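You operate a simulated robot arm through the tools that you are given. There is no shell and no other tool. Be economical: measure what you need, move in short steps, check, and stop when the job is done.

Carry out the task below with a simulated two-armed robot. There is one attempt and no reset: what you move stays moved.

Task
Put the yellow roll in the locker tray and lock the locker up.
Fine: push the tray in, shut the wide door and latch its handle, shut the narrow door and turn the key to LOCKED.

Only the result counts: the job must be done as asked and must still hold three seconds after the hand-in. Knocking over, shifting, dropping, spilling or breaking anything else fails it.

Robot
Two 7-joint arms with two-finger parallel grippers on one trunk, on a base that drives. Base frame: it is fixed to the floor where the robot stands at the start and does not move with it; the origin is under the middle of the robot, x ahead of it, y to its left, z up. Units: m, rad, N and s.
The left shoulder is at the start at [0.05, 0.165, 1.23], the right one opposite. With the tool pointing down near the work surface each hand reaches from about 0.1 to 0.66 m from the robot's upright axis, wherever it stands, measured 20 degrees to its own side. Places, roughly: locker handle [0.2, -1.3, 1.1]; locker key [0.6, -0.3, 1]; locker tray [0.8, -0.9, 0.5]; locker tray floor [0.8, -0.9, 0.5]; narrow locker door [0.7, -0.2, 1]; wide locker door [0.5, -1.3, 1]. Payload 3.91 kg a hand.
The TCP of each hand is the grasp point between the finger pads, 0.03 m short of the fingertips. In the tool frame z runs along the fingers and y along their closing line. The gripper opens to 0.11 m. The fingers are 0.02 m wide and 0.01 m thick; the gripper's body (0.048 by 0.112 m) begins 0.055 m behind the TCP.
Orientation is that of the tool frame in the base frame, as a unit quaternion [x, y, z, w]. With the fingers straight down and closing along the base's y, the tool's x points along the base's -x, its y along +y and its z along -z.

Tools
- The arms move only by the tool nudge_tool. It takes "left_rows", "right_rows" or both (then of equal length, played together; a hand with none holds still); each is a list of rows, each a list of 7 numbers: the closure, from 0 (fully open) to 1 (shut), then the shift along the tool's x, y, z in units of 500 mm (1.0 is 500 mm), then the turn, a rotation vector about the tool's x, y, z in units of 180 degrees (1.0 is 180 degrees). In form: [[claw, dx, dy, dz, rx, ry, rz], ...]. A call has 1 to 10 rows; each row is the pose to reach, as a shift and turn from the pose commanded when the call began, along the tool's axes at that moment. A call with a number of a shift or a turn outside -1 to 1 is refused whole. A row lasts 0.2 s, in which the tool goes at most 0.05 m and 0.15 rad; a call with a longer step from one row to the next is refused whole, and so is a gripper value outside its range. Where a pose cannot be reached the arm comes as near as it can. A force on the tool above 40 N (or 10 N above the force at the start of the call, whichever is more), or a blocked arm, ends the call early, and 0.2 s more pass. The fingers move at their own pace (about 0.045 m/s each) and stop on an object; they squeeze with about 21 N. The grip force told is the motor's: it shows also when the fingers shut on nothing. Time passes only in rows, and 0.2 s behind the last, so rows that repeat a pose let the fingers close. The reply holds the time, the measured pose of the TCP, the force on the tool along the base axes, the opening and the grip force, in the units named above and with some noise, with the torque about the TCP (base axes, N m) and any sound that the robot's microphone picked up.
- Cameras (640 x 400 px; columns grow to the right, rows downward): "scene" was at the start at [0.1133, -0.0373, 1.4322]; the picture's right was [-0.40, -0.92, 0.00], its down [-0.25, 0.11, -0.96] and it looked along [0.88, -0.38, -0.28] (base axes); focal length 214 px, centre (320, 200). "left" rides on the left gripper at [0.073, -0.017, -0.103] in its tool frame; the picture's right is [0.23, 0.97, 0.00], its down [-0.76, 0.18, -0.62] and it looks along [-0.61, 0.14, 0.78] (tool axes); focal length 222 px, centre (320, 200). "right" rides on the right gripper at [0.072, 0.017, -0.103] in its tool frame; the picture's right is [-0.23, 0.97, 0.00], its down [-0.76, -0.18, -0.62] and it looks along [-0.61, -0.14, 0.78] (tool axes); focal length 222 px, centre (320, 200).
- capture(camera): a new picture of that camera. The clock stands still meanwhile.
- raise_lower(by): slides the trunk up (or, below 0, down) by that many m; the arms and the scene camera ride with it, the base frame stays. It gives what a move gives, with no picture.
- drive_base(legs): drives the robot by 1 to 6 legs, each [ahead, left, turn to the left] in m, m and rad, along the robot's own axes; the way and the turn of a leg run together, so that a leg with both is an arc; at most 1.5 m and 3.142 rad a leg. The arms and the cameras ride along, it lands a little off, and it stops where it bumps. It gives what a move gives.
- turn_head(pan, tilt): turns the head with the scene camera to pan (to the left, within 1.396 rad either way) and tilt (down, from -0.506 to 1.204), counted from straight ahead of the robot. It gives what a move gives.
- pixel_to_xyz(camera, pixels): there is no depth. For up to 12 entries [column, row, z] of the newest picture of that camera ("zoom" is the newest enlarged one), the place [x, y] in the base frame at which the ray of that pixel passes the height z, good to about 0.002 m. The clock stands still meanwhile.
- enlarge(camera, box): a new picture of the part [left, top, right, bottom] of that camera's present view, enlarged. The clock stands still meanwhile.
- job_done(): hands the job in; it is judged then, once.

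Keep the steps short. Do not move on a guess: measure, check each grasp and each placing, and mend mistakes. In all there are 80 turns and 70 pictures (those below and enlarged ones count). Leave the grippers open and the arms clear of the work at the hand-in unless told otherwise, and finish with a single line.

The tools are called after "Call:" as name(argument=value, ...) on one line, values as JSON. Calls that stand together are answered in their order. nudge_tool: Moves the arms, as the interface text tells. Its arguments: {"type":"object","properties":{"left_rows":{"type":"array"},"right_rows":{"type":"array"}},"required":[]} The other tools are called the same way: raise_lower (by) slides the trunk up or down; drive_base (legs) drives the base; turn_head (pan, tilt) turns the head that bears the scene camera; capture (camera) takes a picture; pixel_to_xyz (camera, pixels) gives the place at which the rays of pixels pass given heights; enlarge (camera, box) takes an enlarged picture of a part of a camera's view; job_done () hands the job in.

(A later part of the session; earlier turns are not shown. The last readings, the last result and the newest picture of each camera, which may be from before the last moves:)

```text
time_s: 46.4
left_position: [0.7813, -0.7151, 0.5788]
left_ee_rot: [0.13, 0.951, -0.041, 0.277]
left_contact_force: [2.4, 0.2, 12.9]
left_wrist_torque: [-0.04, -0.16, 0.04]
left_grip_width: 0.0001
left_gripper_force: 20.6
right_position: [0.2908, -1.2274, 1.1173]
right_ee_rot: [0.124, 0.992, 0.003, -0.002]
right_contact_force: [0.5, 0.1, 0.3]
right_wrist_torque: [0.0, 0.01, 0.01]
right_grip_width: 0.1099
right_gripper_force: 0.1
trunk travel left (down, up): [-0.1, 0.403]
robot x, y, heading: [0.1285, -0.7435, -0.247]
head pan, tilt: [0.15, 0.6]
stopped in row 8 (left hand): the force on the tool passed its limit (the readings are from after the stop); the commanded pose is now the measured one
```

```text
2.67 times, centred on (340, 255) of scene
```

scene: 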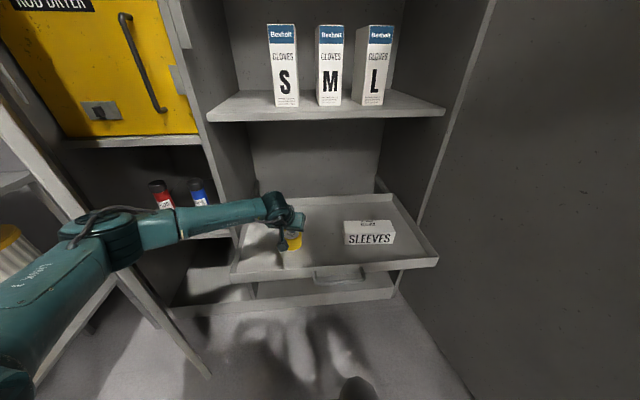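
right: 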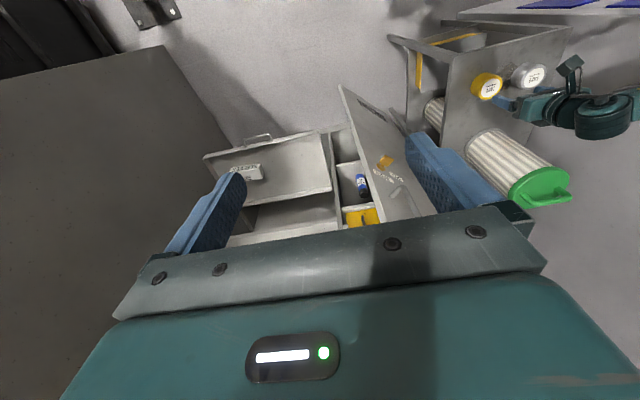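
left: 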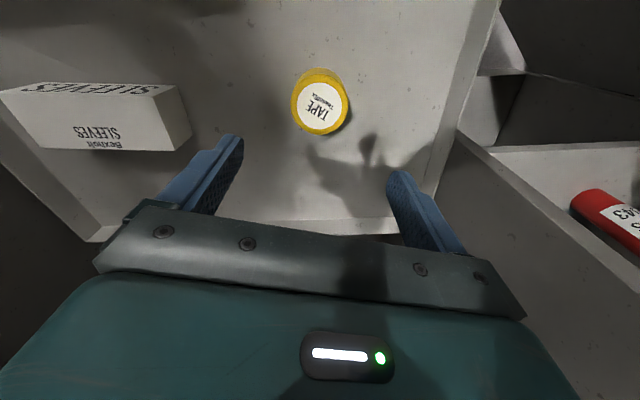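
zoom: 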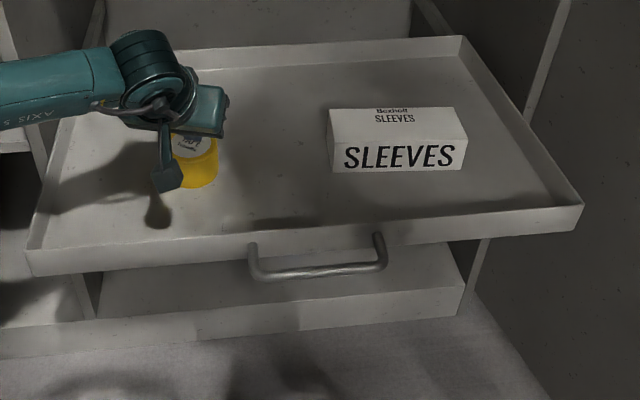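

Call:
nudge_tool(left_rows=[[1, -0.04, 0, -0.063, 0, 0, 0], [1, -0.08, 0, -0.126, 0, 0, 0], [1, -0.12, 0, -0.19, 0, 0, 0], [1, -0.14, 0, -0.219, 0, 0, 0], [1, -0.14, 0, -0.219, 0, 0, 0]])

Call:
enlarge(camera="scene", box=[220, 180, 460, 330])

```text
time_s: 47.6
left_position: [0.7795, -0.7163, 0.7058]
left_ee_rot: [0.131, 0.952, -0.04, 0.273]
left_contact_force: [-0.4, 0.5, 1.1]
left_wrist_torque: [-0.02, 0.0, 0.0]
left_grip_width: 0.0
left_gripper_force: 21.1
right_position: [0.2914, -1.2277, 1.1168]
right_ee_rot: [0.124, 0.992, 0.002, -0.002]
right_contact_force: [0.0, 0.0, 0.2]
right_wrist_torque: [0.0, 0.0, -0.01]
right_grip_width: 0.1101
right_gripper_force: 0.0
trunk travel left (down, up): [-0.1, 0.403]
robot x, y, heading: [0.1283, -0.7408, -0.252]
head pan, tilt: [0.15, 0.6]
```

```text
2.67 times, centred on (340, 255) of scene
```

zoom: 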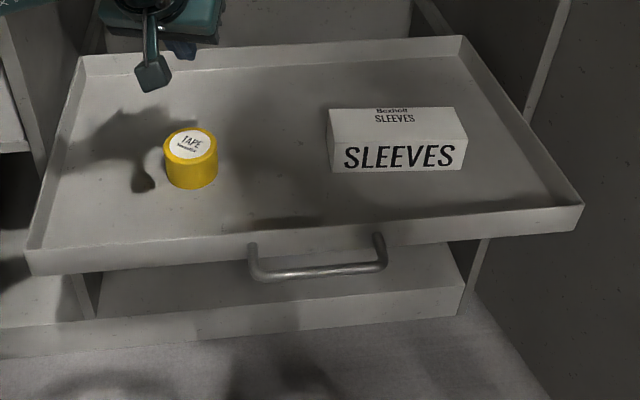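

The roll is upright. Now I back the hand off to (0.55, −0.865, 0.706), squaring the yaw on the way.

Call:
nudge_tool(left_rows=[[1, 0.0512, -0.0685, -0.0317, -0.0078, 0, -0.0125], [1, 0.1023, -0.137, -0.0633, -0.0156, 0, -0.0249], [1, 0.1535, -0.2055, -0.095, -0.0234, 0, -0.0374], [1, 0.2047, -0.274, -0.1267, -0.0311, 0, -0.0498], [1, 0.2558, -0.3425, -0.1583, -0.0389, 0, -0.0623], [1, 0.307, -0.411, -0.19, -0.0467, 0, -0.0747], [1, 0.307, -0.411, -0.19, -0.0467, 0, -0.0747]])

```text
time_s: 49.2
left_position: [0.5494, -0.8638, 0.7023]
left_ee_rot: [-0.003, 0.961, -0.001, 0.275]
left_contact_force: [0.1, -0.8, -0.7]
left_wrist_torque: [-0.01, -0.02, -0.01]
left_grip_width: 0.0
left_gripper_force: 20.9
right_position: [0.2901, -1.2278, 1.1171]
right_ee_rot: [0.125, 0.992, 0.002, -0.002]
right_contact_force: [0.5, -0.7, 0.7]
right_wrist_torque: [-0.05, 0.0, 0.02]
right_grip_width: 0.1101
right_gripper_force: 0.1
trunk travel left (down, up): [-0.1, 0.403]
robot x, y, heading: [0.129, -0.7409, -0.252]
head pan, tilt: [0.15, 0.6]
```

Square and tilted ~32°. Now down 0.2 m in front of the handle bar.

Call:
nudge_tool(left_rows=[[1, 0.0424, 0, 0.068, 0, 0, 0], [1, 0.0848, 0, 0.136, 0, 0, 0], [1, 0.1272, 0, 0.204, 0, 0, 0], [1, 0.1696, 0, 0.272, 0, 0, 0], [1, 0.212, 0, 0.34, 0, 0, 0], [1, 0.212, 0, 0.34, 0, 0, 0]])

Call:
enlarge(camera="scene", box=[220, 180, 460, 330])

```text
time_s: 50.6
left_position: [0.5511, -0.864, 0.5005]
left_ee_rot: [-0.001, 0.962, -0.002, 0.275]
left_contact_force: [0.5, -1.0, 0.2]
left_wrist_torque: [0.01, 0.02, 0.03]
left_grip_width: 0.0001
left_gripper_force: 21.1
right_position: [0.289, -1.2287, 1.1174]
right_ee_rot: [0.124, 0.992, 0.002, -0.002]
right_contact_force: [-0.1, 0.9, -0.4]
right_wrist_torque: [-0.02, -0.03, -0.04]
right_grip_width: 0.1101
right_gripper_force: 0.0
trunk travel left (down, up): [-0.1, 0.403]
robot x, y, heading: [0.1304, -0.7399, -0.255]
head pan, tilt: [0.15, 0.6]
```

```text
2.67 times, centred on (340, 255) of scene
```

zoom: 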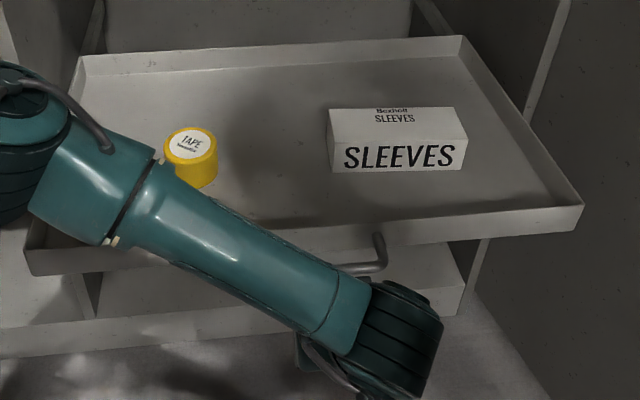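

Now I push the bar ahead, 0.15 m in gentle steps.

Call:
nudge_tool(left_rows=[[1, -0.034, 0, 0.0212, 0, 0, 0], [1, -0.068, 0, 0.0423, 0, 0, 0], [1, -0.102, 0, 0.0635, 0, 0, 0], [1, -0.136, 0, 0.0847, 0, 0, 0], [1, -0.17, 0, 0.1058, 0, 0, 0], [1, -0.204, 0, 0.127, 0, 0, 0], [1, -0.238, 0, 0.148, 0, 0, 0], [1, -0.272, 0, 0.1694, 0, 0, 0], [1, -0.306, 0, 0.1905, 0, 0, 0]])

Call:
capture(camera="scene")

```text
time_s: 52.6
left_position: [0.7332, -0.8639, 0.5027]
left_ee_rot: [-0.002, 0.961, -0.002, 0.275]
left_contact_force: [-0.9, 0.3, -0.8]
left_wrist_torque: [-0.01, -0.01, 0.0]
left_grip_width: 0.0002
left_gripper_force: 20.8
right_position: [0.2905, -1.2285, 1.1173]
right_ee_rot: [0.125, 0.992, 0.002, -0.001]
right_contact_force: [-0.8, -0.6, 0.6]
right_wrist_torque: [0.02, 0.02, -0.02]
right_grip_width: 0.1099
right_gripper_force: 0.0
trunk travel left (down, up): [-0.1, 0.403]
robot x, y, heading: [0.1305, -0.7438, -0.251]
head pan, tilt: [0.15, 0.6]
```

```text
36 pictures are left
```

scene: 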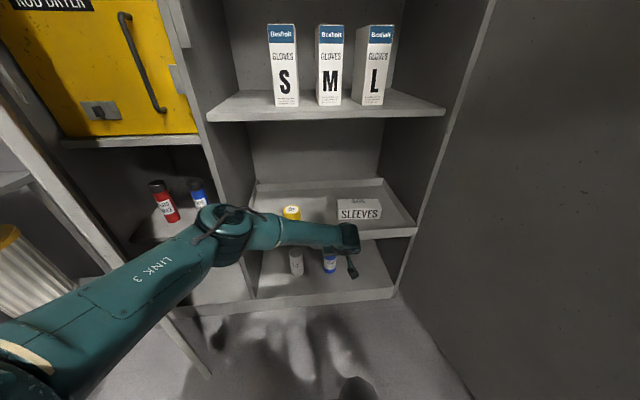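

The tray slides freely and the roll rides along. I push on.

Call:
nudge_tool(left_rows=[[1, -0.034, 0, 0.0212, 0, 0, 0], [1, -0.068, 0, 0.0423, 0, 0, 0], [1, -0.102, 0, 0.0635, 0, 0, 0], [1, -0.136, 0, 0.0847, 0, 0, 0], [1, -0.17, 0, 0.1058, 0, 0, 0], [1, -0.204, 0, 0.127, 0, 0, 0], [1, -0.238, 0, 0.148, 0, 0, 0], [1, -0.272, 0, 0.1694, 0, 0, 0]])

Call:
capture(camera="scene")

```text
time_s: 54.4
left_position: [0.8308, -0.8307, 0.5241]
left_ee_rot: [-0.002, 0.961, -0.001, 0.276]
left_contact_force: [0.6, -0.3, 0.1]
left_wrist_torque: [-0.01, 0.01, -0.03]
left_grip_width: 0.0
left_gripper_force: 21.1
left hand out of reach, approached as far as the arm can: row 4, 5, 6, 7, 8
right_position: [0.2901, -1.2264, 1.1172]
right_ee_rot: [0.124, 0.992, 0.002, -0.002]
right_contact_force: [0.6, -0.7, -0.1]
right_wrist_torque: [-0.01, -0.03, 0.0]
right_grip_width: 0.1101
right_gripper_force: 0.1
trunk travel left (down, up): [-0.1, 0.403]
robot x, y, heading: [0.1308, -0.7413, -0.248]
head pan, tilt: [0.15, 0.6]
```

```text
35 pictures are left
```

scene: 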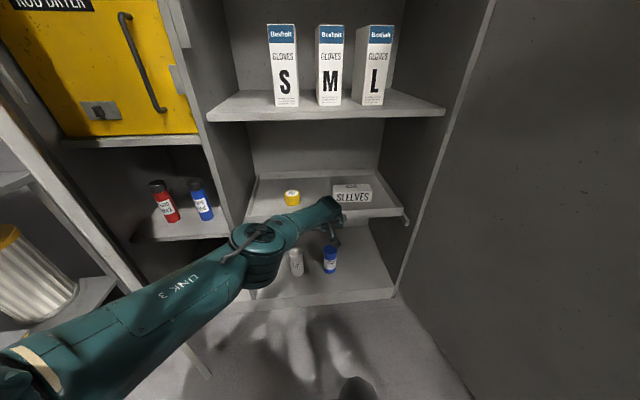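

The arm ran out of reach at x 0.83. I tuck the right hand 6 cm away from the wide door, then drive 0.1 m ahead so the left hand pushes further.

Call:
nudge_tool(right_rows=[[0, 0, 0.06, 0, 0, 0, 0], [0, 0, 0.12, 0, 0, 0, 0], [0, 0, 0.12, 0, 0, 0, 0]])

Call:
drive_base(legs=[[0.08, 0.0, 0]])

Call:
capture(camera="scene")

```text
time_s: 55.2
left_position: [0.829, -0.8324, 0.5223]
left_ee_rot: [-0.002, 0.962, -0.002, 0.274]
left_contact_force: [-0.1, -0.5, -0.3]
left_wrist_torque: [0.02, -0.04, 0.0]
left_grip_width: 0.0
left_gripper_force: 20.7
right_position: [0.305, -1.1691, 1.1183]
right_ee_rot: [0.126, 0.992, 0.002, -0.001]
right_contact_force: [0.1, -0.1, 0.3]
right_wrist_torque: [-0.02, 0.01, 0.01]
right_grip_width: 0.1098
right_gripper_force: 0.0
trunk travel left (down, up): [-0.1, 0.403]
robot x, y, heading: [0.1322, -0.7425, -0.246]
head pan, tilt: [0.15, 0.6]
```

```text
time_s: 56.1
left_position: [0.8469, -0.8419, 0.5149]
left_ee_rot: [-0.003, 0.967, 0.001, 0.257]
left_contact_force: [0.6, -0.4, 0.5]
left_wrist_torque: [0.0, -0.03, 0.01]
left_grip_width: 0.0
left_gripper_force: 21.1
right_position: [0.3332, -1.1761, 1.1163]
right_ee_rot: [0.125, 0.992, 0.002, -0.002]
right_contact_force: [0.1, 0.0, -0.8]
right_wrist_torque: [0.0, -0.02, -0.02]
right_grip_width: 0.1102
right_gripper_force: 0.2
trunk travel left (down, up): [-0.1, 0.403]
robot x, y, heading: [0.1598, -0.7467, -0.245]
head pan, tilt: [0.15, 0.6]
stopped in leg 1: the force on the tool passed its limit (the readings are from after the stop); the commanded pose is now the measured one
```

```text
34 pictures are left
```

scene: 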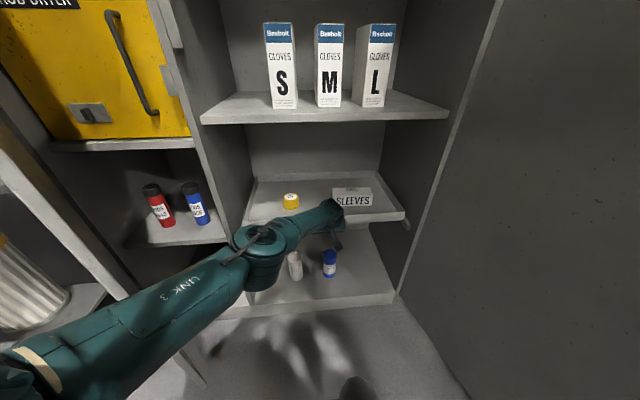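

The push met a firm stop at x≈0.85. I back the hand off and check whether the tray is fully home.

Call:
nudge_tool(left_rows=[[1, 0.07, 0, -0.04, 0, 0, 0], [1, 0.14, 0, -0.08, 0, 0, 0], [1, 0.21, 0, -0.12, 0, 0, 0], [1, 0.28, 0, -0.16, 0, 0, 0], [1, 0.35, 0, -0.2, 0, 0, 0], [1, 0.35, 0, -0.2, 0, 0, 0]])

Call:
capture(camera="scene")

Call:
enlarge(camera="scene", box=[200, 130, 440, 310])

```text
time_s: 57.5
left_position: [0.6463, -0.844, 0.5135]
left_ee_rot: [-0.003, 0.966, 0.002, 0.257]
left_contact_force: [-0.8, -0.2, 0.1]
left_wrist_torque: [0.01, 0.02, 0.06]
left_grip_width: 0.0002
left_gripper_force: 21.5
right_position: [0.3342, -1.1753, 1.1165]
right_ee_rot: [0.124, 0.992, 0.002, -0.003]
right_contact_force: [0.4, 0.2, 0.0]
right_wrist_torque: [0.01, -0.01, 0.01]
right_grip_width: 0.1099
right_gripper_force: 0.1
trunk travel left (down, up): [-0.1, 0.403]
robot x, y, heading: [0.1541, -0.7439, -0.247]
head pan, tilt: [0.15, 0.6]
```

```text
33 pictures are left
```

scene: 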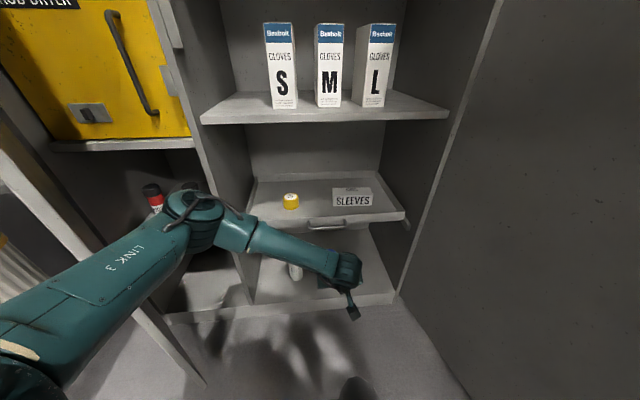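

```text
2.22 times, centred on (320, 220) of scene
```

zoom: 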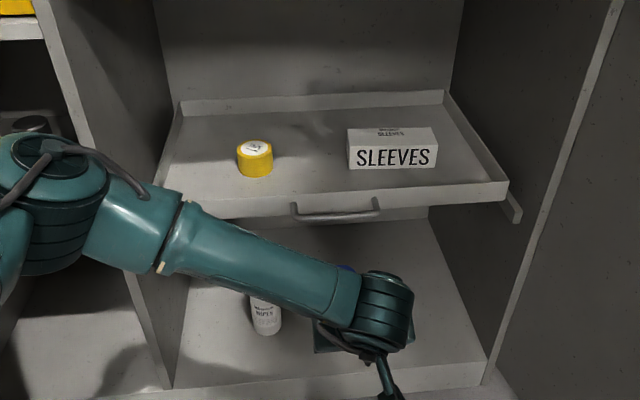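

Call:
pixel_to_xyz(camera="zoom", pixels=[[165, 205, 0.52], [508, 182, 0.53], [340, 195, 0.52], [335, 220, 0.49], [445, 92, 0.53], [185, 100, 0.53], [514, 215, 0.48], [487, 362, 0.1], [180, 390, 0.1]])

Call:
pixel_to_xyz(camera="scene", pixels=[[203, 122, 0.9], [448, 118, 0.9], [448, 118, 0.88]])

```text
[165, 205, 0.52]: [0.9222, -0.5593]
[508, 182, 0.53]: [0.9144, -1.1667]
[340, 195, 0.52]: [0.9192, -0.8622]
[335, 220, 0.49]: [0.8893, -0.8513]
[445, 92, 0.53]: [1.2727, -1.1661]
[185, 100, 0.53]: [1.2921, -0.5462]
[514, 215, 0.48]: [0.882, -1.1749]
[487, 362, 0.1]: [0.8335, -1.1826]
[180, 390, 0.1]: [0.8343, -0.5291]
```

```text
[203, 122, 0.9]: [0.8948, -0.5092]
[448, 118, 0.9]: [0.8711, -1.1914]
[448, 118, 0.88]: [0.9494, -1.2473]
```

The tray front sits at x≈0.92, behind the locker's front edge: it's home. Next the wide door. I draw the left hand in and drive back out to look at its outside.

Call:
nudge_tool(left_rows=[[0.5, 0.033, 0, -0.0765, 0, 0, 0], [0.2, 0.066, 0, -0.153, 0, 0, 0], [0, 0.099, 0, -0.2295, 0, 0, 0], [0, 0.132, 0, -0.306, 0, 0, 0], [0, 0.165, 0, -0.3825, 0, 0, 0], [0, 0.198, 0, -0.459, 0, 0, 0], [0, 0.198, 0, -0.459, 0, 0, 0]])

Call:
drive_base(legs=[[-0.6, -0.15, 0], [0, 0, 0.25], [0, -0.25, 0]])

Call:
raise_lower(by=0.25)

Call:
turn_head(pan=-0.6, tilt=0.4)

Call:
capture(camera="scene")

```text
time_s: 59.1
left_position: [0.4443, -0.8439, 0.6654]
left_ee_rot: [-0.003, 0.966, 0.003, 0.257]
left_contact_force: [-1.0, 0.4, -0.1]
left_wrist_torque: [0.01, -0.05, 0.01]
left_grip_width: 0.1097
left_gripper_force: 0.0
right_position: [0.3325, -1.176, 1.1167]
right_ee_rot: [0.123, 0.992, 0.002, -0.002]
right_contact_force: [-0.2, 0.0, 0.6]
right_wrist_torque: [0.03, 0.03, 0.0]
right_grip_width: 0.1098
right_gripper_force: 0.0
trunk travel left (down, up): [-0.1, 0.403]
robot x, y, heading: [0.1562, -0.7497, -0.25]
head pan, tilt: [0.15, 0.6]
```

```text
time_s: 64.9
left_position: [-0.1748, -1.0135, 0.6648]
left_ee_rot: [-0.111, 0.96, 0.031, 0.256]
left_contact_force: [-0.7, 1.0, -0.6]
left_wrist_torque: [0.01, -0.04, 0.03]
left_grip_width: 0.11
left_gripper_force: 0.0
right_position: [-0.2097, -1.3623, 1.1165]
right_ee_rot: [0.012, 1.0, 0.002, -0.002]
right_contact_force: [-0.1, 0.2, -0.1]
right_wrist_torque: [-0.01, -0.01, 0.01]
right_grip_width: 0.1097
right_gripper_force: 0.0
trunk travel left (down, up): [-0.1, 0.403]
robot x, y, heading: [-0.4788, -0.9862, -0.019]
head pan, tilt: [0.15, 0.6]
```

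```text
time_s: 67.4
left_position: [-0.1747, -1.0134, 0.9159]
left_ee_rot: [-0.111, 0.96, 0.03, 0.254]
left_contact_force: [0.1, 0.1, 0.1]
left_wrist_torque: [0.01, -0.02, 0.0]
left_grip_width: 0.1097
left_gripper_force: 0.0
right_position: [-0.2079, -1.3629, 1.3666]
right_ee_rot: [0.011, 1.0, 0.001, -0.003]
right_contact_force: [-0.5, -0.6, -0.1]
right_wrist_torque: [0.01, -0.01, 0.01]
right_grip_width: 0.1098
right_gripper_force: 0.1
trunk travel left (down, up): [-0.35, 0.153]
robot x, y, heading: [-0.4792, -0.9851, -0.025]
head pan, tilt: [0.15, 0.6]
```

```text
time_s: 68.5
left_position: [-0.1755, -1.0124, 0.9143]
left_ee_rot: [-0.112, 0.96, 0.03, 0.256]
left_contact_force: [-0.4, 0.0, 0.7]
left_wrist_torque: [0.0, -0.01, 0.0]
left_grip_width: 0.1099
left_gripper_force: 0.0
right_position: [-0.2102, -1.364, 1.3653]
right_ee_rot: [0.012, 1.0, 0.005, -0.001]
right_contact_force: [0.2, 0.3, 0.8]
right_wrist_torque: [-0.01, 0.0, 0.02]
right_grip_width: 0.1101
right_gripper_force: 0.1
trunk travel left (down, up): [-0.35, 0.153]
robot x, y, heading: [-0.4743, -0.986, -0.022]
head pan, tilt: [-0.6, 0.4]
```

```text
31 pictures are left
```

scene: 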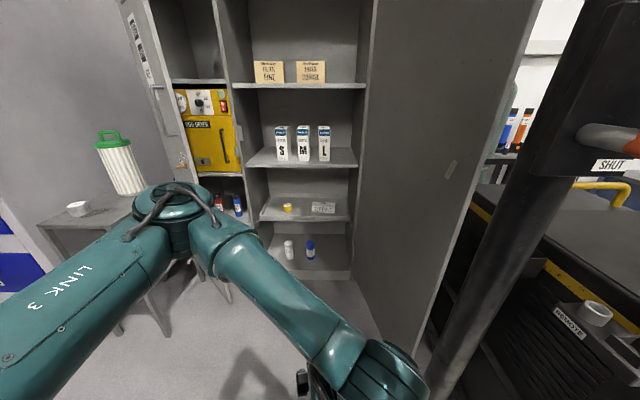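

I see a dark post with a "SHUT" sign right of the door. I look further right to see what's there.

Call:
turn_head(pan=-1.0, tilt=0.4)

Call:
capture(camera="scene")

Call:
capture(camera="right")

```text
time_s: 69.4
left_position: [-0.1747, -1.0131, 0.9153]
left_ee_rot: [-0.111, 0.96, 0.03, 0.255]
left_contact_force: [-0.3, 0.8, 0.2]
left_wrist_torque: [0.04, 0.03, 0.02]
left_grip_width: 0.1099
left_gripper_force: 0.0
right_position: [-0.2094, -1.3639, 1.3656]
right_ee_rot: [0.012, 1.0, 0.004, -0.003]
right_contact_force: [-1.0, 0.5, 0.6]
right_wrist_torque: [0.02, -0.01, -0.02]
right_grip_width: 0.1101
right_gripper_force: 0.0
trunk travel left (down, up): [-0.35, 0.153]
robot x, y, heading: [-0.4745, -0.9853, -0.024]
head pan, tilt: [-1.0, 0.4]
```

```text
30 pictures are left
```

scene: 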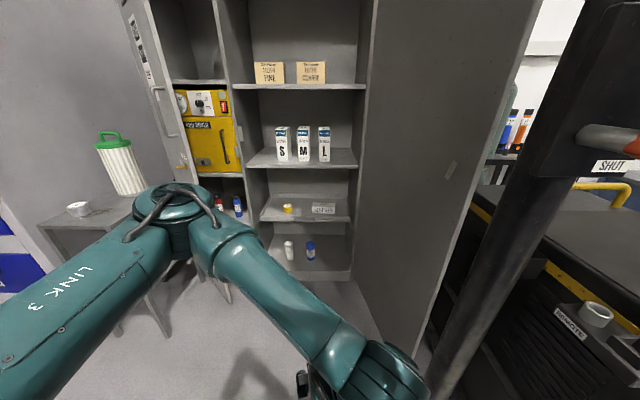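

```text
29 pictures are left
```

right: 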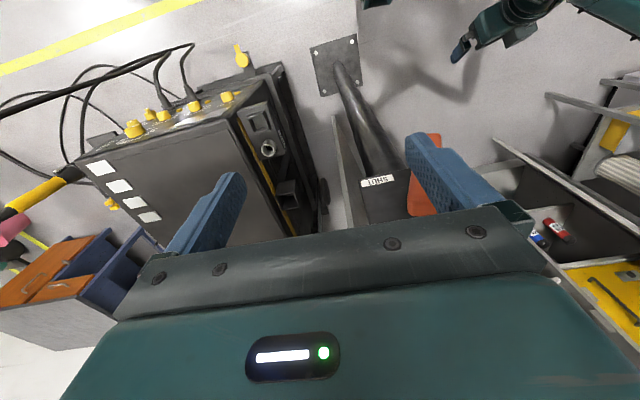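

Call:
pixel_to_xyz(camera="right", pixels=[[342, 72, 0.0], [385, 190, 1.0], [385, 190, 1.1], [378, 182, 1.1], [425, 190, 1.1], [495, 142, 0.0], [335, 118, 0.1], [350, 235, 1.1]])

Call:
pixel_to_xyz(camera="scene", pixels=[[610, 165, 1.1], [610, 165, 1.15], [600, 140, 1.15], [440, 395, 0.3], [430, 345, 0.1], [415, 362, 0.1], [540, 170, 1.1]])

Call:
enlarge(camera="right", box=[280, 20, 520, 230])

```text
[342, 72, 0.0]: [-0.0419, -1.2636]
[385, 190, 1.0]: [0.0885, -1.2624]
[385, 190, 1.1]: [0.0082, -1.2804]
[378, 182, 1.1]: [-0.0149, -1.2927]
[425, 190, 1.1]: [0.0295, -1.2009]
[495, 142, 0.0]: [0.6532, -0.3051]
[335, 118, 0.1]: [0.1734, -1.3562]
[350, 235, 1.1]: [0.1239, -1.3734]
```

```text
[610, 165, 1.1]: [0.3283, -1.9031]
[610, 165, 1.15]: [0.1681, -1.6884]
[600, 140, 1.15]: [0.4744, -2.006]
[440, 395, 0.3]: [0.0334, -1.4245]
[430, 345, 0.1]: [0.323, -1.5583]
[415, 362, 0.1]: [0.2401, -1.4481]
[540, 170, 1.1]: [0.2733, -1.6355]
```

```text
1.90 times, centred on (400, 125) of right
```

zoom: 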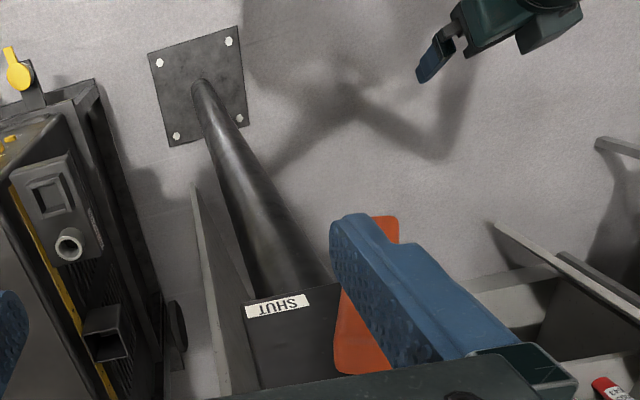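

A pedestal with a "SHUT" box stands at about (0, −1.27), just before the door's free edge — I must keep clear of it. The right arm again blocks the head, so I move it out a bit, back off, and look at the door's outer side.

Call:
nudge_tool(right_rows=[[0, -0.02, -0.07, -0.04, 0, 0, 0], [0, -0.05, -0.14, -0.08, 0, 0, 0], [0, -0.08, -0.2, -0.12, 0, 0, 0], [0, -0.08, -0.2, -0.12, 0, 0, 0]])

Call:
drive_base(legs=[[-0.35, 0, 0], [0, -0.45, 0]])

Call:
turn_head(pan=-0.1, tilt=0.35)

Call:
capture(camera="scene")

```text
time_s: 70.4
left_position: [-0.1759, -1.0105, 0.9158]
left_ee_rot: [-0.112, 0.96, 0.03, 0.256]
left_contact_force: [0.5, 0.4, 0.6]
left_wrist_torque: [-0.03, 0.0, -0.04]
left_grip_width: 0.1099
left_gripper_force: 0.0
right_position: [-0.1581, -1.4518, 1.3798]
right_ee_rot: [0.011, 1.0, 0.001, -0.001]
right_contact_force: [0.4, 0.3, 0.3]
right_wrist_torque: [-0.04, -0.04, -0.03]
right_grip_width: 0.11
right_gripper_force: 0.1
right hand out of reach, approached as far as the arm can: row 2, 3, 4
trunk travel left (down, up): [-0.35, 0.153]
robot x, y, heading: [-0.4786, -0.9861, -0.023]
head pan, tilt: [-1.0, 0.4]
```

```text
time_s: 75.1
left_position: [-0.5289, -1.4707, 0.9161]
left_ee_rot: [-0.12, 0.959, 0.033, 0.254]
left_contact_force: [-0.2, -0.4, 0.3]
left_wrist_torque: [0.03, -0.01, 0.02]
left_grip_width: 0.1098
left_gripper_force: 0.1
right_position: [-0.5023, -1.9094, 1.3792]
right_ee_rot: [0.001, 1.0, 0.001, -0.001]
right_contact_force: [0.1, -0.8, 0.3]
right_wrist_torque: [0.03, 0.02, 0.02]
right_grip_width: 0.1101
right_gripper_force: 0.0
trunk travel left (down, up): [-0.35, 0.153]
robot x, y, heading: [-0.8302, -1.4503, -0.006]
head pan, tilt: [-1.0, 0.4]
```

```text
time_s: 76.3
left_position: [-0.5286, -1.4705, 0.9156]
left_ee_rot: [-0.122, 0.958, 0.034, 0.256]
left_contact_force: [-1.1, 0.0, -0.3]
left_wrist_torque: [-0.02, -0.03, -0.01]
left_grip_width: 0.1102
left_gripper_force: 0.1
right_position: [-0.5023, -1.9091, 1.3783]
right_ee_rot: [0.001, 1.0, 0.001, -0.001]
right_contact_force: [0.2, 0.9, -0.1]
right_wrist_torque: [0.0, 0.0, 0.0]
right_grip_width: 0.1101
right_gripper_force: 0.0
trunk travel left (down, up): [-0.35, 0.153]
robot x, y, heading: [-0.8317, -1.4472, -0.002]
head pan, tilt: [-0.099, 0.351]
```

```text
27 pictures are left
```

scene: 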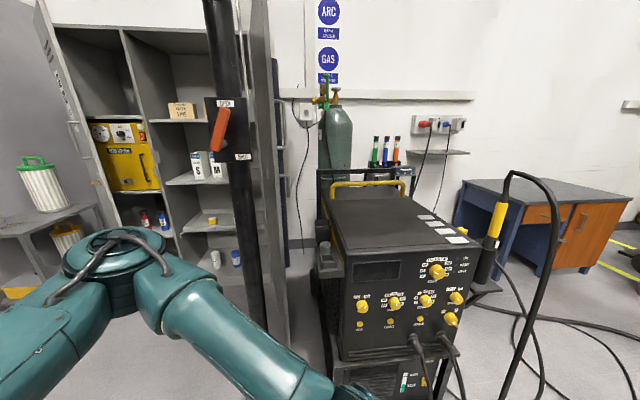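

Call:
enlarge(camera="scene", box=[190, 60, 330, 200])

```text
2.86 times, centred on (260, 130) of scene
```

zoom: 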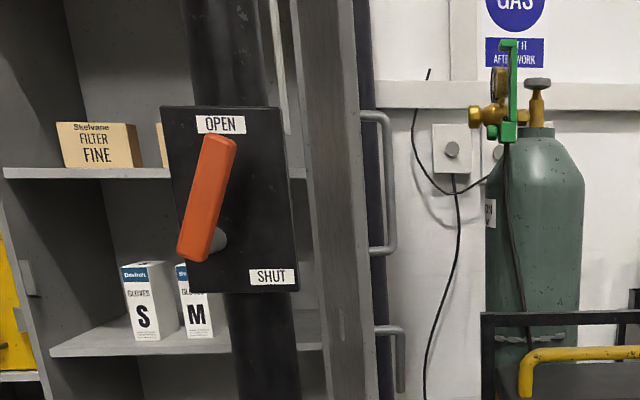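

The wide door carries bar handles on its outer side; the orange OPEN/SHUT lever on the tall post is something else and stays untouched. I take a lower view to measure the passage between post, door and welding machine.

Call:
turn_head(pan=-0.25, tilt=0.75)

Call:
capture(camera="scene")

```text
time_s: 77.2
left_position: [-0.5288, -1.4701, 0.9154]
left_ee_rot: [-0.121, 0.959, 0.033, 0.254]
left_contact_force: [0.3, -0.1, 0.1]
left_wrist_torque: [-0.01, -0.02, 0.02]
left_grip_width: 0.1098
left_gripper_force: 0.0
right_position: [-0.5014, -1.9087, 1.3792]
right_ee_rot: [0.001, 1.0, 0.001, -0.002]
right_contact_force: [-0.2, 0.1, 0.3]
right_wrist_torque: [-0.04, -0.01, -0.01]
right_grip_width: 0.11
right_gripper_force: 0.0
trunk travel left (down, up): [-0.35, 0.153]
robot x, y, heading: [-0.8297, -1.4539, -0.005]
head pan, tilt: [-0.25, 0.75]
```

```text
25 pictures are left
```

scene: 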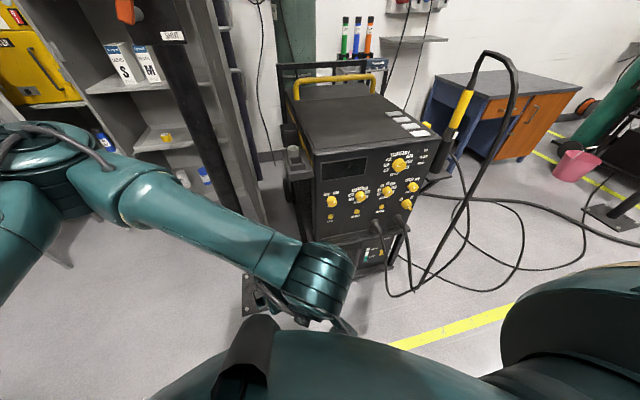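

Call:
pixel_to_xyz(camera="scene", pixels=[[245, 305, 0], [255, 222, 0.03], [265, 222, 0.03], [392, 265, 0.0], [313, 155, 0.7], [313, 155, 0.6], [433, 131, 0.7], [283, 100, 0.7], [284, 175, 0.4], [360, 275, 0.05], [235, 70, 1.0], [240, 70, 0.9]])

Call:
enlarge(camera="scene", box=[160, 0, 420, 300])

```text
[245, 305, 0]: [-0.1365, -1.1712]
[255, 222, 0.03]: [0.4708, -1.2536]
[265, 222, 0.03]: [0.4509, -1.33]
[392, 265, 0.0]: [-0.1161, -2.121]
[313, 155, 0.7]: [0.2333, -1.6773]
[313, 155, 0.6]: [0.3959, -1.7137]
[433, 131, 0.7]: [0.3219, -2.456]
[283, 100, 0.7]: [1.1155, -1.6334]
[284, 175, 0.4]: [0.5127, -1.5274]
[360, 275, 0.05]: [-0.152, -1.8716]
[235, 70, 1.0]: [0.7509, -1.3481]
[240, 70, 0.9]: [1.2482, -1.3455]
```

```text
1.33 times, centred on (290, 150) of scene
```

zoom: 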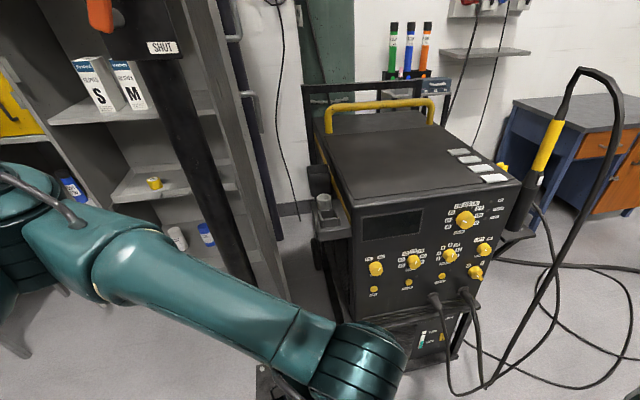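

The passage at z≈1.1–1.2 right of the post is free (machine top is lower). Plan: right hand pointing ahead, fist closed, passes right of the post at y≈−1.45 and pushes the door's outer face towards +y. First I turn the right tool to point ahead, here in free space.

Call:
nudge_tool(right_rows=[[1, -0.02, 0, 0.03, 0, -0.046, 0], [1, -0.04, 0, 0.06, 0, -0.092, 0], [1, -0.06, 0, 0.09, 0, -0.138, 0], [1, -0.08, 0, 0.12, 0, -0.184, 0], [1, -0.1, 0, 0.15, 0, -0.23, 0], [1, -0.12, 0, 0.18, 0, -0.276, 0], [1, -0.14, 0, 0.21, 0, -0.322, 0], [1, -0.16, 0, 0.24, 0, -0.368, 0], [1, -0.18, 0, 0.27, 0, -0.414, 0], [1, -0.2, 0, 0.3, 0, -0.46, 0]])

```text
time_s: 79.3
left_position: [-0.528, -1.4707, 0.9153]
left_ee_rot: [-0.121, 0.959, 0.034, 0.255]
left_contact_force: [0.2, 0.3, 1.0]
left_wrist_torque: [-0.04, 0.02, 0.01]
left_grip_width: 0.1102
left_gripper_force: 0.1
right_position: [-0.4029, -1.909, 1.2292]
right_ee_rot: [0.001, 0.75, 0.0, 0.661]
right_contact_force: [-0.5, -0.6, 0.7]
right_wrist_torque: [-0.02, 0.03, -0.01]
right_grip_width: 0.0
right_gripper_force: 21.1
trunk travel left (down, up): [-0.35, 0.153]
robot x, y, heading: [-0.8296, -1.4414, 0.0]
head pan, tilt: [-0.25, 0.75]
```

The tool now points ahead. I tuck the left hand to the left and bring the right hand inwards, both together.

Call:
nudge_tool(left_rows=[[0, -0.01, 0.082, -0.017, 0, 0, 0], [0, -0.02, 0.165, -0.034, 0, 0, 0], [0, -0.03, 0.247, -0.05, 0, 0, 0], [0, -0.04, 0.33, -0.067, 0, 0, 0], [0, -0.051, 0.412, -0.084, 0, 0, 0], [0, -0.051, 0.412, -0.084, 0, 0, 0]], right_rows=[[1, 0, 0.08, 0, 0, 0, 0], [1, 0, 0.16, 0, 0, 0, 0], [1, 0, 0.24, 0, 0, 0, 0], [1, 0, 0.32, 0, 0, 0, 0], [1, 0, 0.4, 0, 0, 0, 0], [1, 0, 0.4, 0, 0, 0, 0]])

Call:
drive_base(legs=[[0, 0, 0.2], [0.25, -0.05, 0]])

Call:
turn_head(pan=-0.15, tilt=0.35)

Call:
capture(camera="scene")

```text
time_s: 80.8
left_position: [-0.5065, -1.3306, 0.9614]
left_ee_rot: [-0.12, 0.959, 0.033, 0.255]
left_contact_force: [-0.2, 0.4, -0.4]
left_wrist_torque: [0.0, 0.02, 0.0]
left_grip_width: 0.11
left_gripper_force: 0.0
left hand out of reach, approached as far as the arm can: row 3, 4, 5, 6
right_position: [-0.3836, -1.7558, 1.1984]
right_ee_rot: [0.0, 0.754, 0.0, 0.657]
right_contact_force: [-0.4, 0.3, -0.2]
right_wrist_torque: [0.02, 0.02, -0.01]
right_grip_width: 0.0002
right_gripper_force: 21.5
right hand out of reach, approached as far as the arm can: row 4, 5, 6
trunk travel left (down, up): [-0.35, 0.153]
robot x, y, heading: [-0.8283, -1.4458, 0.001]
head pan, tilt: [-0.25, 0.75]
```

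```text
time_s: 83.3
left_position: [-0.284, -1.2694, 0.9613]
left_ee_rot: [-0.215, 0.942, 0.059, 0.25]
left_contact_force: [-0.3, -0.9, 0.0]
left_wrist_torque: [0.01, 0.02, 0.0]
left_grip_width: 0.1097
left_gripper_force: 0.1
right_position: [-0.0792, -1.6633, 1.1978]
right_ee_rot: [-0.073, 0.751, 0.066, 0.653]
right_contact_force: [-0.2, -0.3, -0.3]
right_wrist_torque: [-0.01, 0.02, 0.02]
right_grip_width: 0.0
right_gripper_force: 20.7
trunk travel left (down, up): [-0.35, 0.153]
robot x, y, heading: [-0.5803, -1.4492, 0.197]
head pan, tilt: [-0.25, 0.75]
```

```text
time_s: 84.2
left_position: [-0.2856, -1.27, 0.9611]
left_ee_rot: [-0.216, 0.942, 0.059, 0.25]
left_contact_force: [-0.6, -0.3, -0.2]
left_wrist_torque: [0.02, -0.02, 0.01]
left_grip_width: 0.1098
left_gripper_force: 0.1
right_position: [-0.0792, -1.6617, 1.1945]
right_ee_rot: [-0.071, 0.754, 0.065, 0.65]
right_contact_force: [0.6, -0.1, 0.2]
right_wrist_torque: [-0.01, -0.02, 0.05]
right_grip_width: 0.0004
right_gripper_force: 21.2
trunk travel left (down, up): [-0.35, 0.153]
robot x, y, heading: [-0.5796, -1.4449, 0.193]
head pan, tilt: [-0.15, 0.351]
```

```text
23 pictures are left
```

scene: 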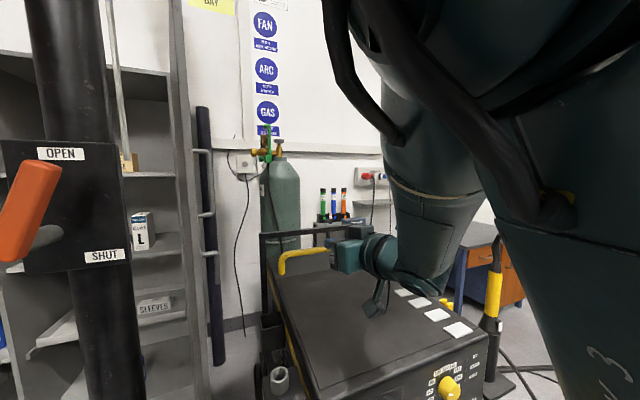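

Call:
enlarge(camera="scene", box=[110, 60, 310, 380])

Call:
pixel_to_xyz(camera="scene", pixels=[[180, 150, 1.2], [198, 330, 0.7], [198, 330, 0.6], [218, 362, 0.5], [218, 362, 0.6], [212, 250, 1.0], [212, 215, 1.1], [120, 300, 0.9], [128, 250, 1.05], [10, 250, 1.1]])

```text
1.25 times, centred on (210, 220) of scene
```

zoom: 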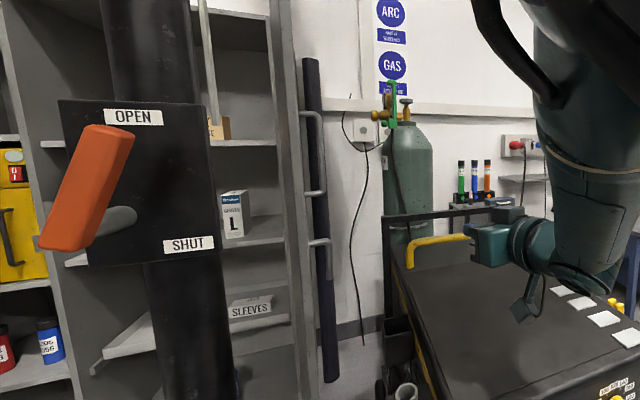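

```text
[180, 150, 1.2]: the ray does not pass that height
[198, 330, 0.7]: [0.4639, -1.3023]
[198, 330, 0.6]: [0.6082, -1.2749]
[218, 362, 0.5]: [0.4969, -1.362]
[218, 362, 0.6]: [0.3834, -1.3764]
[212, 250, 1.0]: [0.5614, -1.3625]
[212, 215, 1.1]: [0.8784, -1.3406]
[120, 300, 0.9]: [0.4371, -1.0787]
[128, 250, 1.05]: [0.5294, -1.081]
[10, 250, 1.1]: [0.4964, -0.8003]
```

The door lies along the line (0.86,−1.23)–(0.15,−1.36), with the rod handle outside near x≈0.2. I bring the right fist to (0.28, −1.50), turned 0.56 rad more to the left so that only the fingertips will touch the door.

Call:
nudge_tool(right_rows=[[1, -0.008, 0.0196, 0.0851, -0.0196, 0, -0.0029], [1, -0.016, 0.0391, 0.1702, -0.0392, 0, -0.0058], [1, -0.024, 0.0587, 0.2553, -0.0588, 0, -0.0087], [1, -0.032, 0.0782, 0.3404, -0.0784, 0, -0.0116], [1, -0.04, 0.0978, 0.4256, -0.0979, 0.001, -0.0146], [1, -0.048, 0.1173, 0.5107, -0.1175, 0.001, -0.0175], [1, -0.056, 0.1369, 0.5958, -0.1371, 0.001, -0.0204], [1, -0.064, 0.1564, 0.6809, -0.1567, 0.001, -0.0233], [1, -0.072, 0.176, 0.766, -0.1763, 0.001, -0.0262], [1, -0.072, 0.176, 0.766, -0.1763, 0.001, -0.0262]])

Call:
capture(camera="scene")

```text
time_s: 86.4
left_position: [-0.2851, -1.2709, 0.9609]
left_ee_rot: [-0.214, 0.942, 0.059, 0.25]
left_contact_force: [0.1, -0.3, 0.4]
left_wrist_torque: [0.04, 0.04, 0.01]
left_grip_width: 0.1099
left_gripper_force: 0.0
right_position: [0.2545, -1.5043, 1.1711]
right_ee_rot: [-0.277, 0.702, 0.242, 0.61]
right_contact_force: [0.0, -0.1, -0.1]
right_wrist_torque: [0.06, -0.04, 0.03]
right_grip_width: 0.0
right_gripper_force: 20.8
right hand out of reach, approached as far as the arm can: row 9, 10
trunk travel left (down, up): [-0.35, 0.153]
robot x, y, heading: [-0.5805, -1.4502, 0.197]
head pan, tilt: [-0.15, 0.351]
```

```text
21 pictures are left
```

scene: 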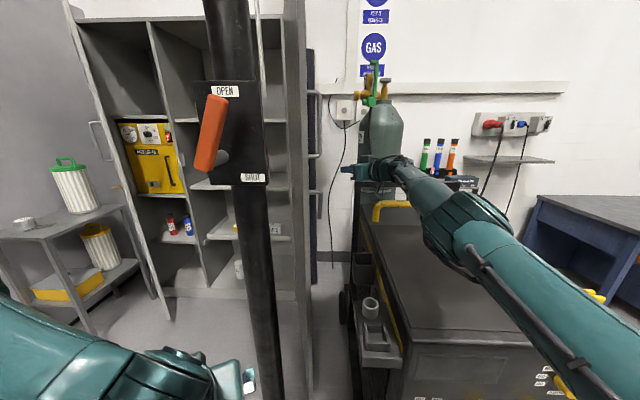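

Right hand is beyond the post. Now a steady push towards +y, 0.28 m in all (stopping before the forearm nears the post).

Call:
nudge_tool(right_rows=[[1, -0.0087, 0.0678, 0.063, 0, 0, 0], [1, -0.0174, 0.1356, 0.126, 0, 0, 0], [1, -0.0261, 0.2034, 0.189, 0, 0, 0], [1, -0.0348, 0.2712, 0.252, 0, 0, 0], [1, -0.0435, 0.339, 0.315, 0, 0, 0], [1, -0.0522, 0.4068, 0.378, 0, 0, 0]])

Call:
capture(camera="scene")

```text
time_s: 87.8
left_position: [-0.2842, -1.2686, 0.9613]
left_ee_rot: [-0.216, 0.942, 0.058, 0.25]
left_contact_force: [-0.1, 1.4, 0.3]
left_wrist_torque: [-0.06, -0.04, 0.0]
left_grip_width: 0.11
left_gripper_force: 0.1
right_position: [0.1928, -1.2639, 1.1696]
right_ee_rot: [-0.28, 0.701, 0.242, 0.61]
right_contact_force: [0.0, -0.4, 0.6]
right_wrist_torque: [-0.01, 0.01, 0.01]
right_grip_width: 0.0001
right_gripper_force: 21.1
right hand out of reach, approached as far as the arm can: row 2, 3, 4, 5, 6
trunk travel left (down, up): [-0.35, 0.153]
robot x, y, heading: [-0.5829, -1.4489, 0.193]
head pan, tilt: [-0.15, 0.351]
```

```text
20 pictures are left
```

scene: 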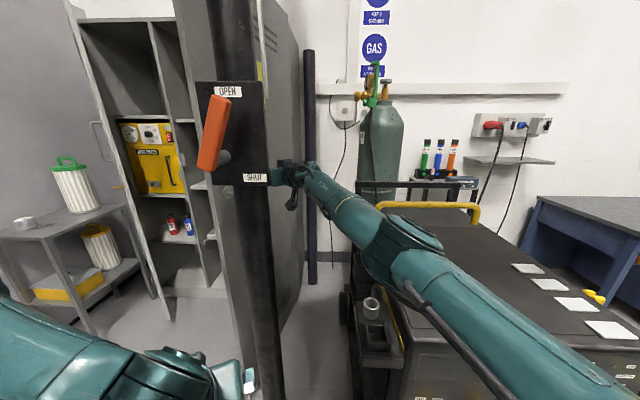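

The door follows easily (now ≈90°). To push it further I need more reach: I tuck the left hand back from the post first, then drive 0.12 m ahead, the right fist sliding along the door.

Call:
nudge_tool(left_rows=[[0, 0.052, 0.0566, 0.0394, 0, 0, 0], [0, 0.104, 0.113, 0.0788, 0, 0, 0], [0, 0.157, 0.17, 0.118, 0, 0, 0], [0, 0.209, 0.226, 0.158, 0, 0, 0], [0, 0.261, 0.283, 0.197, 0, 0, 0], [0, 0.261, 0.283, 0.197, 0, 0, 0]])

Call:
drive_base(legs=[[0.12, 0, 0]])

Call:
capture(camera="scene")

```text
time_s: 89.2
left_position: [-0.3592, -1.1855, 0.7805]
left_ee_rot: [-0.217, 0.942, 0.06, 0.248]
left_contact_force: [0.3, -0.3, -0.7]
left_wrist_torque: [-0.04, 0.0, 0.02]
left_grip_width: 0.1098
left_gripper_force: 0.0
left hand out of reach, approached as far as the arm can: row 1, 2, 3, 4, 5, 6
right_position: [0.1931, -1.2631, 1.1693]
right_ee_rot: [-0.279, 0.701, 0.241, 0.611]
right_contact_force: [-0.3, -0.2, -0.1]
right_wrist_torque: [0.0, -0.01, -0.02]
right_grip_width: 0.0
right_gripper_force: 20.8
trunk travel left (down, up): [-0.35, 0.153]
robot x, y, heading: [-0.5783, -1.449, 0.197]
head pan, tilt: [-0.15, 0.351]
```

```text
time_s: 90.4
left_position: [-0.2436, -1.163, 0.7803]
left_ee_rot: [-0.217, 0.942, 0.06, 0.249]
left_contact_force: [-0.2, 0.2, 0.7]
left_wrist_torque: [0.01, 0.01, 0.05]
left_grip_width: 0.11
left_gripper_force: 0.0
right_position: [0.309, -1.2385, 1.1691]
right_ee_rot: [-0.28, 0.701, 0.243, 0.61]
right_contact_force: [0.0, 0.5, -0.9]
right_wrist_torque: [0.01, -0.01, -0.01]
right_grip_width: 0.0
right_gripper_force: 21.0
trunk travel left (down, up): [-0.35, 0.153]
robot x, y, heading: [-0.466, -1.4303, 0.193]
head pan, tilt: [-0.15, 0.351]
```

```text
19 pictures are left
```

scene: 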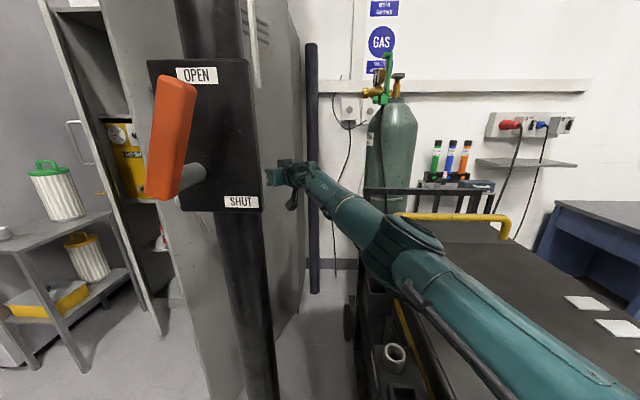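

The door's free edge has come out left of the post. I push further 0.16 m in +y.

Call:
nudge_tool(right_rows=[[1, -0.0075, 0.0583, 0.0542, 0, 0, 0], [1, -0.015, 0.1166, 0.1085, 0, 0, 0], [1, -0.0226, 0.175, 0.1627, 0, 0, 0], [1, -0.03, 0.2333, 0.217, 0, 0, 0]])

Call:
capture(camera="scene")

```text
time_s: 91.4
left_position: [-0.2446, -1.1639, 0.7807]
left_ee_rot: [-0.217, 0.942, 0.06, 0.248]
left_contact_force: [-0.3, 0.2, -0.2]
left_wrist_torque: [0.01, 0.0, 0.0]
left_grip_width: 0.1099
left_gripper_force: 0.1
right_position: [0.2678, -1.1705, 1.1634]
right_ee_rot: [-0.279, 0.701, 0.243, 0.61]
right_contact_force: [-0.2, 0.4, -0.2]
right_wrist_torque: [0.02, -0.01, 0.01]
right_grip_width: 0.0
right_gripper_force: 21.0
right hand out of reach, approached as far as the arm can: row 1, 2, 3, 4
trunk travel left (down, up): [-0.35, 0.153]
robot x, y, heading: [-0.4677, -1.4279, 0.194]
head pan, tilt: [-0.15, 0.351]
```

```text
18 pictures are left
```

scene: 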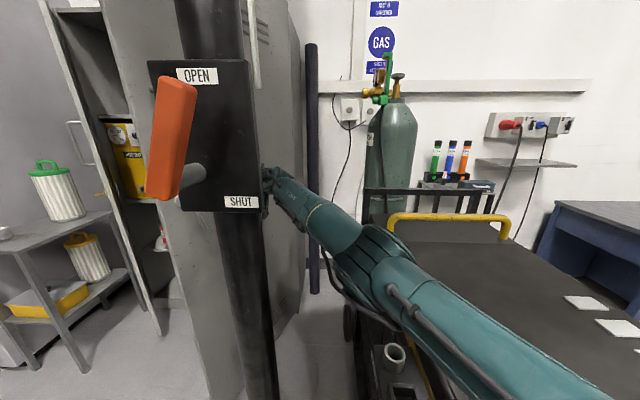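

The door has swung on by itself: its free edge is now about (0.21, −0.92), ~65° open. I withdraw the right hand the way it came and drive back, to re-enter left of the post.

Call:
nudge_tool(right_rows=[[1, 0.0082, -0.064, -0.0594, 0, 0, 0], [1, 0.0165, -0.1275, -0.1188, 0, 0, 0], [1, 0.0247, -0.191, -0.178, 0, 0, 0], [1, 0.033, -0.255, -0.2375, 0, 0, 0], [1, 0.041, -0.319, -0.297, 0, 0, 0], [1, 0.0495, -0.3825, -0.356, 0, 0, 0], [1, 0.058, -0.446, -0.4156, 0, 0, 0], [1, 0.066, -0.51, -0.475, 0, 0, 0]])

Call:
drive_base(legs=[[-0.45, 0, 0], [0, 0.55, -0.2]])

Call:
capture(camera="scene")

```text
time_s: 93.2
left_position: [-0.245, -1.1641, 0.7809]
left_ee_rot: [-0.217, 0.942, 0.059, 0.249]
left_contact_force: [-0.6, 0.7, 0.6]
left_wrist_torque: [-0.01, 0.0, -0.02]
left_grip_width: 0.1099
left_gripper_force: 0.1
right_position: [0.2647, -1.5172, 1.1667]
right_ee_rot: [-0.283, 0.698, 0.242, 0.611]
right_contact_force: [-0.9, 1.2, 0.8]
right_wrist_torque: [-0.02, 0.03, -0.07]
right_grip_width: 0.0001
right_gripper_force: 21.2
right hand out of reach, approached as far as the arm can: row 1, 2, 3, 4, 5, 6
trunk travel left (down, up): [-0.35, 0.153]
robot x, y, heading: [-0.4664, -1.4265, 0.201]
head pan, tilt: [-0.15, 0.351]
```

```text
time_s: 98.7
left_position: [-0.6835, -0.7561, 0.7808]
left_ee_rot: [-0.122, 0.959, 0.035, 0.253]
left_contact_force: [-0.1, 0.3, 0.1]
left_wrist_torque: [0.02, 0.01, -0.01]
left_grip_width: 0.1103
left_gripper_force: 0.1
right_position: [-0.2533, -1.2023, 1.163]
right_ee_rot: [-0.209, 0.725, 0.181, 0.631]
right_contact_force: [0.8, 0.8, -0.2]
right_wrist_torque: [0.01, 0.0, 0.0]
right_grip_width: 0.0
right_gripper_force: 21.4
trunk travel left (down, up): [-0.35, 0.153]
robot x, y, heading: [-0.9512, -0.9696, -0.002]
head pan, tilt: [-0.15, 0.351]
```

```text
17 pictures are left
```

scene: 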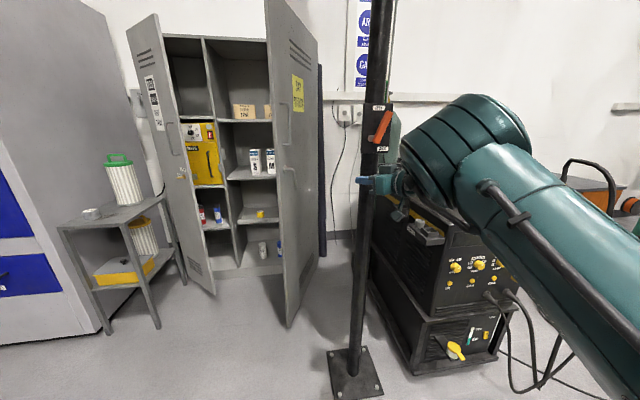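

Now I see the whole front. The wide door's outer face carries no handle near its edge, so I measure the post's lever and zoom in.

Call:
pixel_to_xyz(camera="scene", pixels=[[354, 372, 0.0], [377, 135, 1.15], [377, 135, 1.1], [382, 150, 1.1], [382, 150, 1.05], [288, 325, 0.1], [288, 325, 0.05], [318, 260, 0.1], [215, 293, 0.1]])

Call:
enlarge(camera="scene", box=[240, 0, 420, 200])

```text
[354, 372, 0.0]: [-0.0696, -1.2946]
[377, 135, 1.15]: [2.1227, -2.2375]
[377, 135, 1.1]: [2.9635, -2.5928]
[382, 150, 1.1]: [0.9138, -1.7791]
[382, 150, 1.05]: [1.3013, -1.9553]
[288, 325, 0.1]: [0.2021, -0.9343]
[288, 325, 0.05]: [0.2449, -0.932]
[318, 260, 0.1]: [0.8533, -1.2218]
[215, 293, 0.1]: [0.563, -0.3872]
```

```text
2.00 times, centred on (330, 100) of scene
```

zoom: 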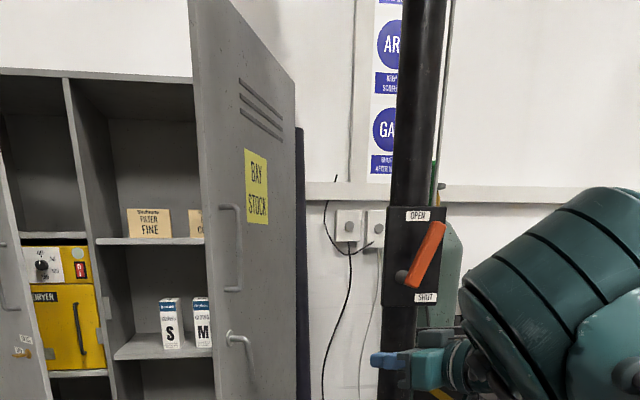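

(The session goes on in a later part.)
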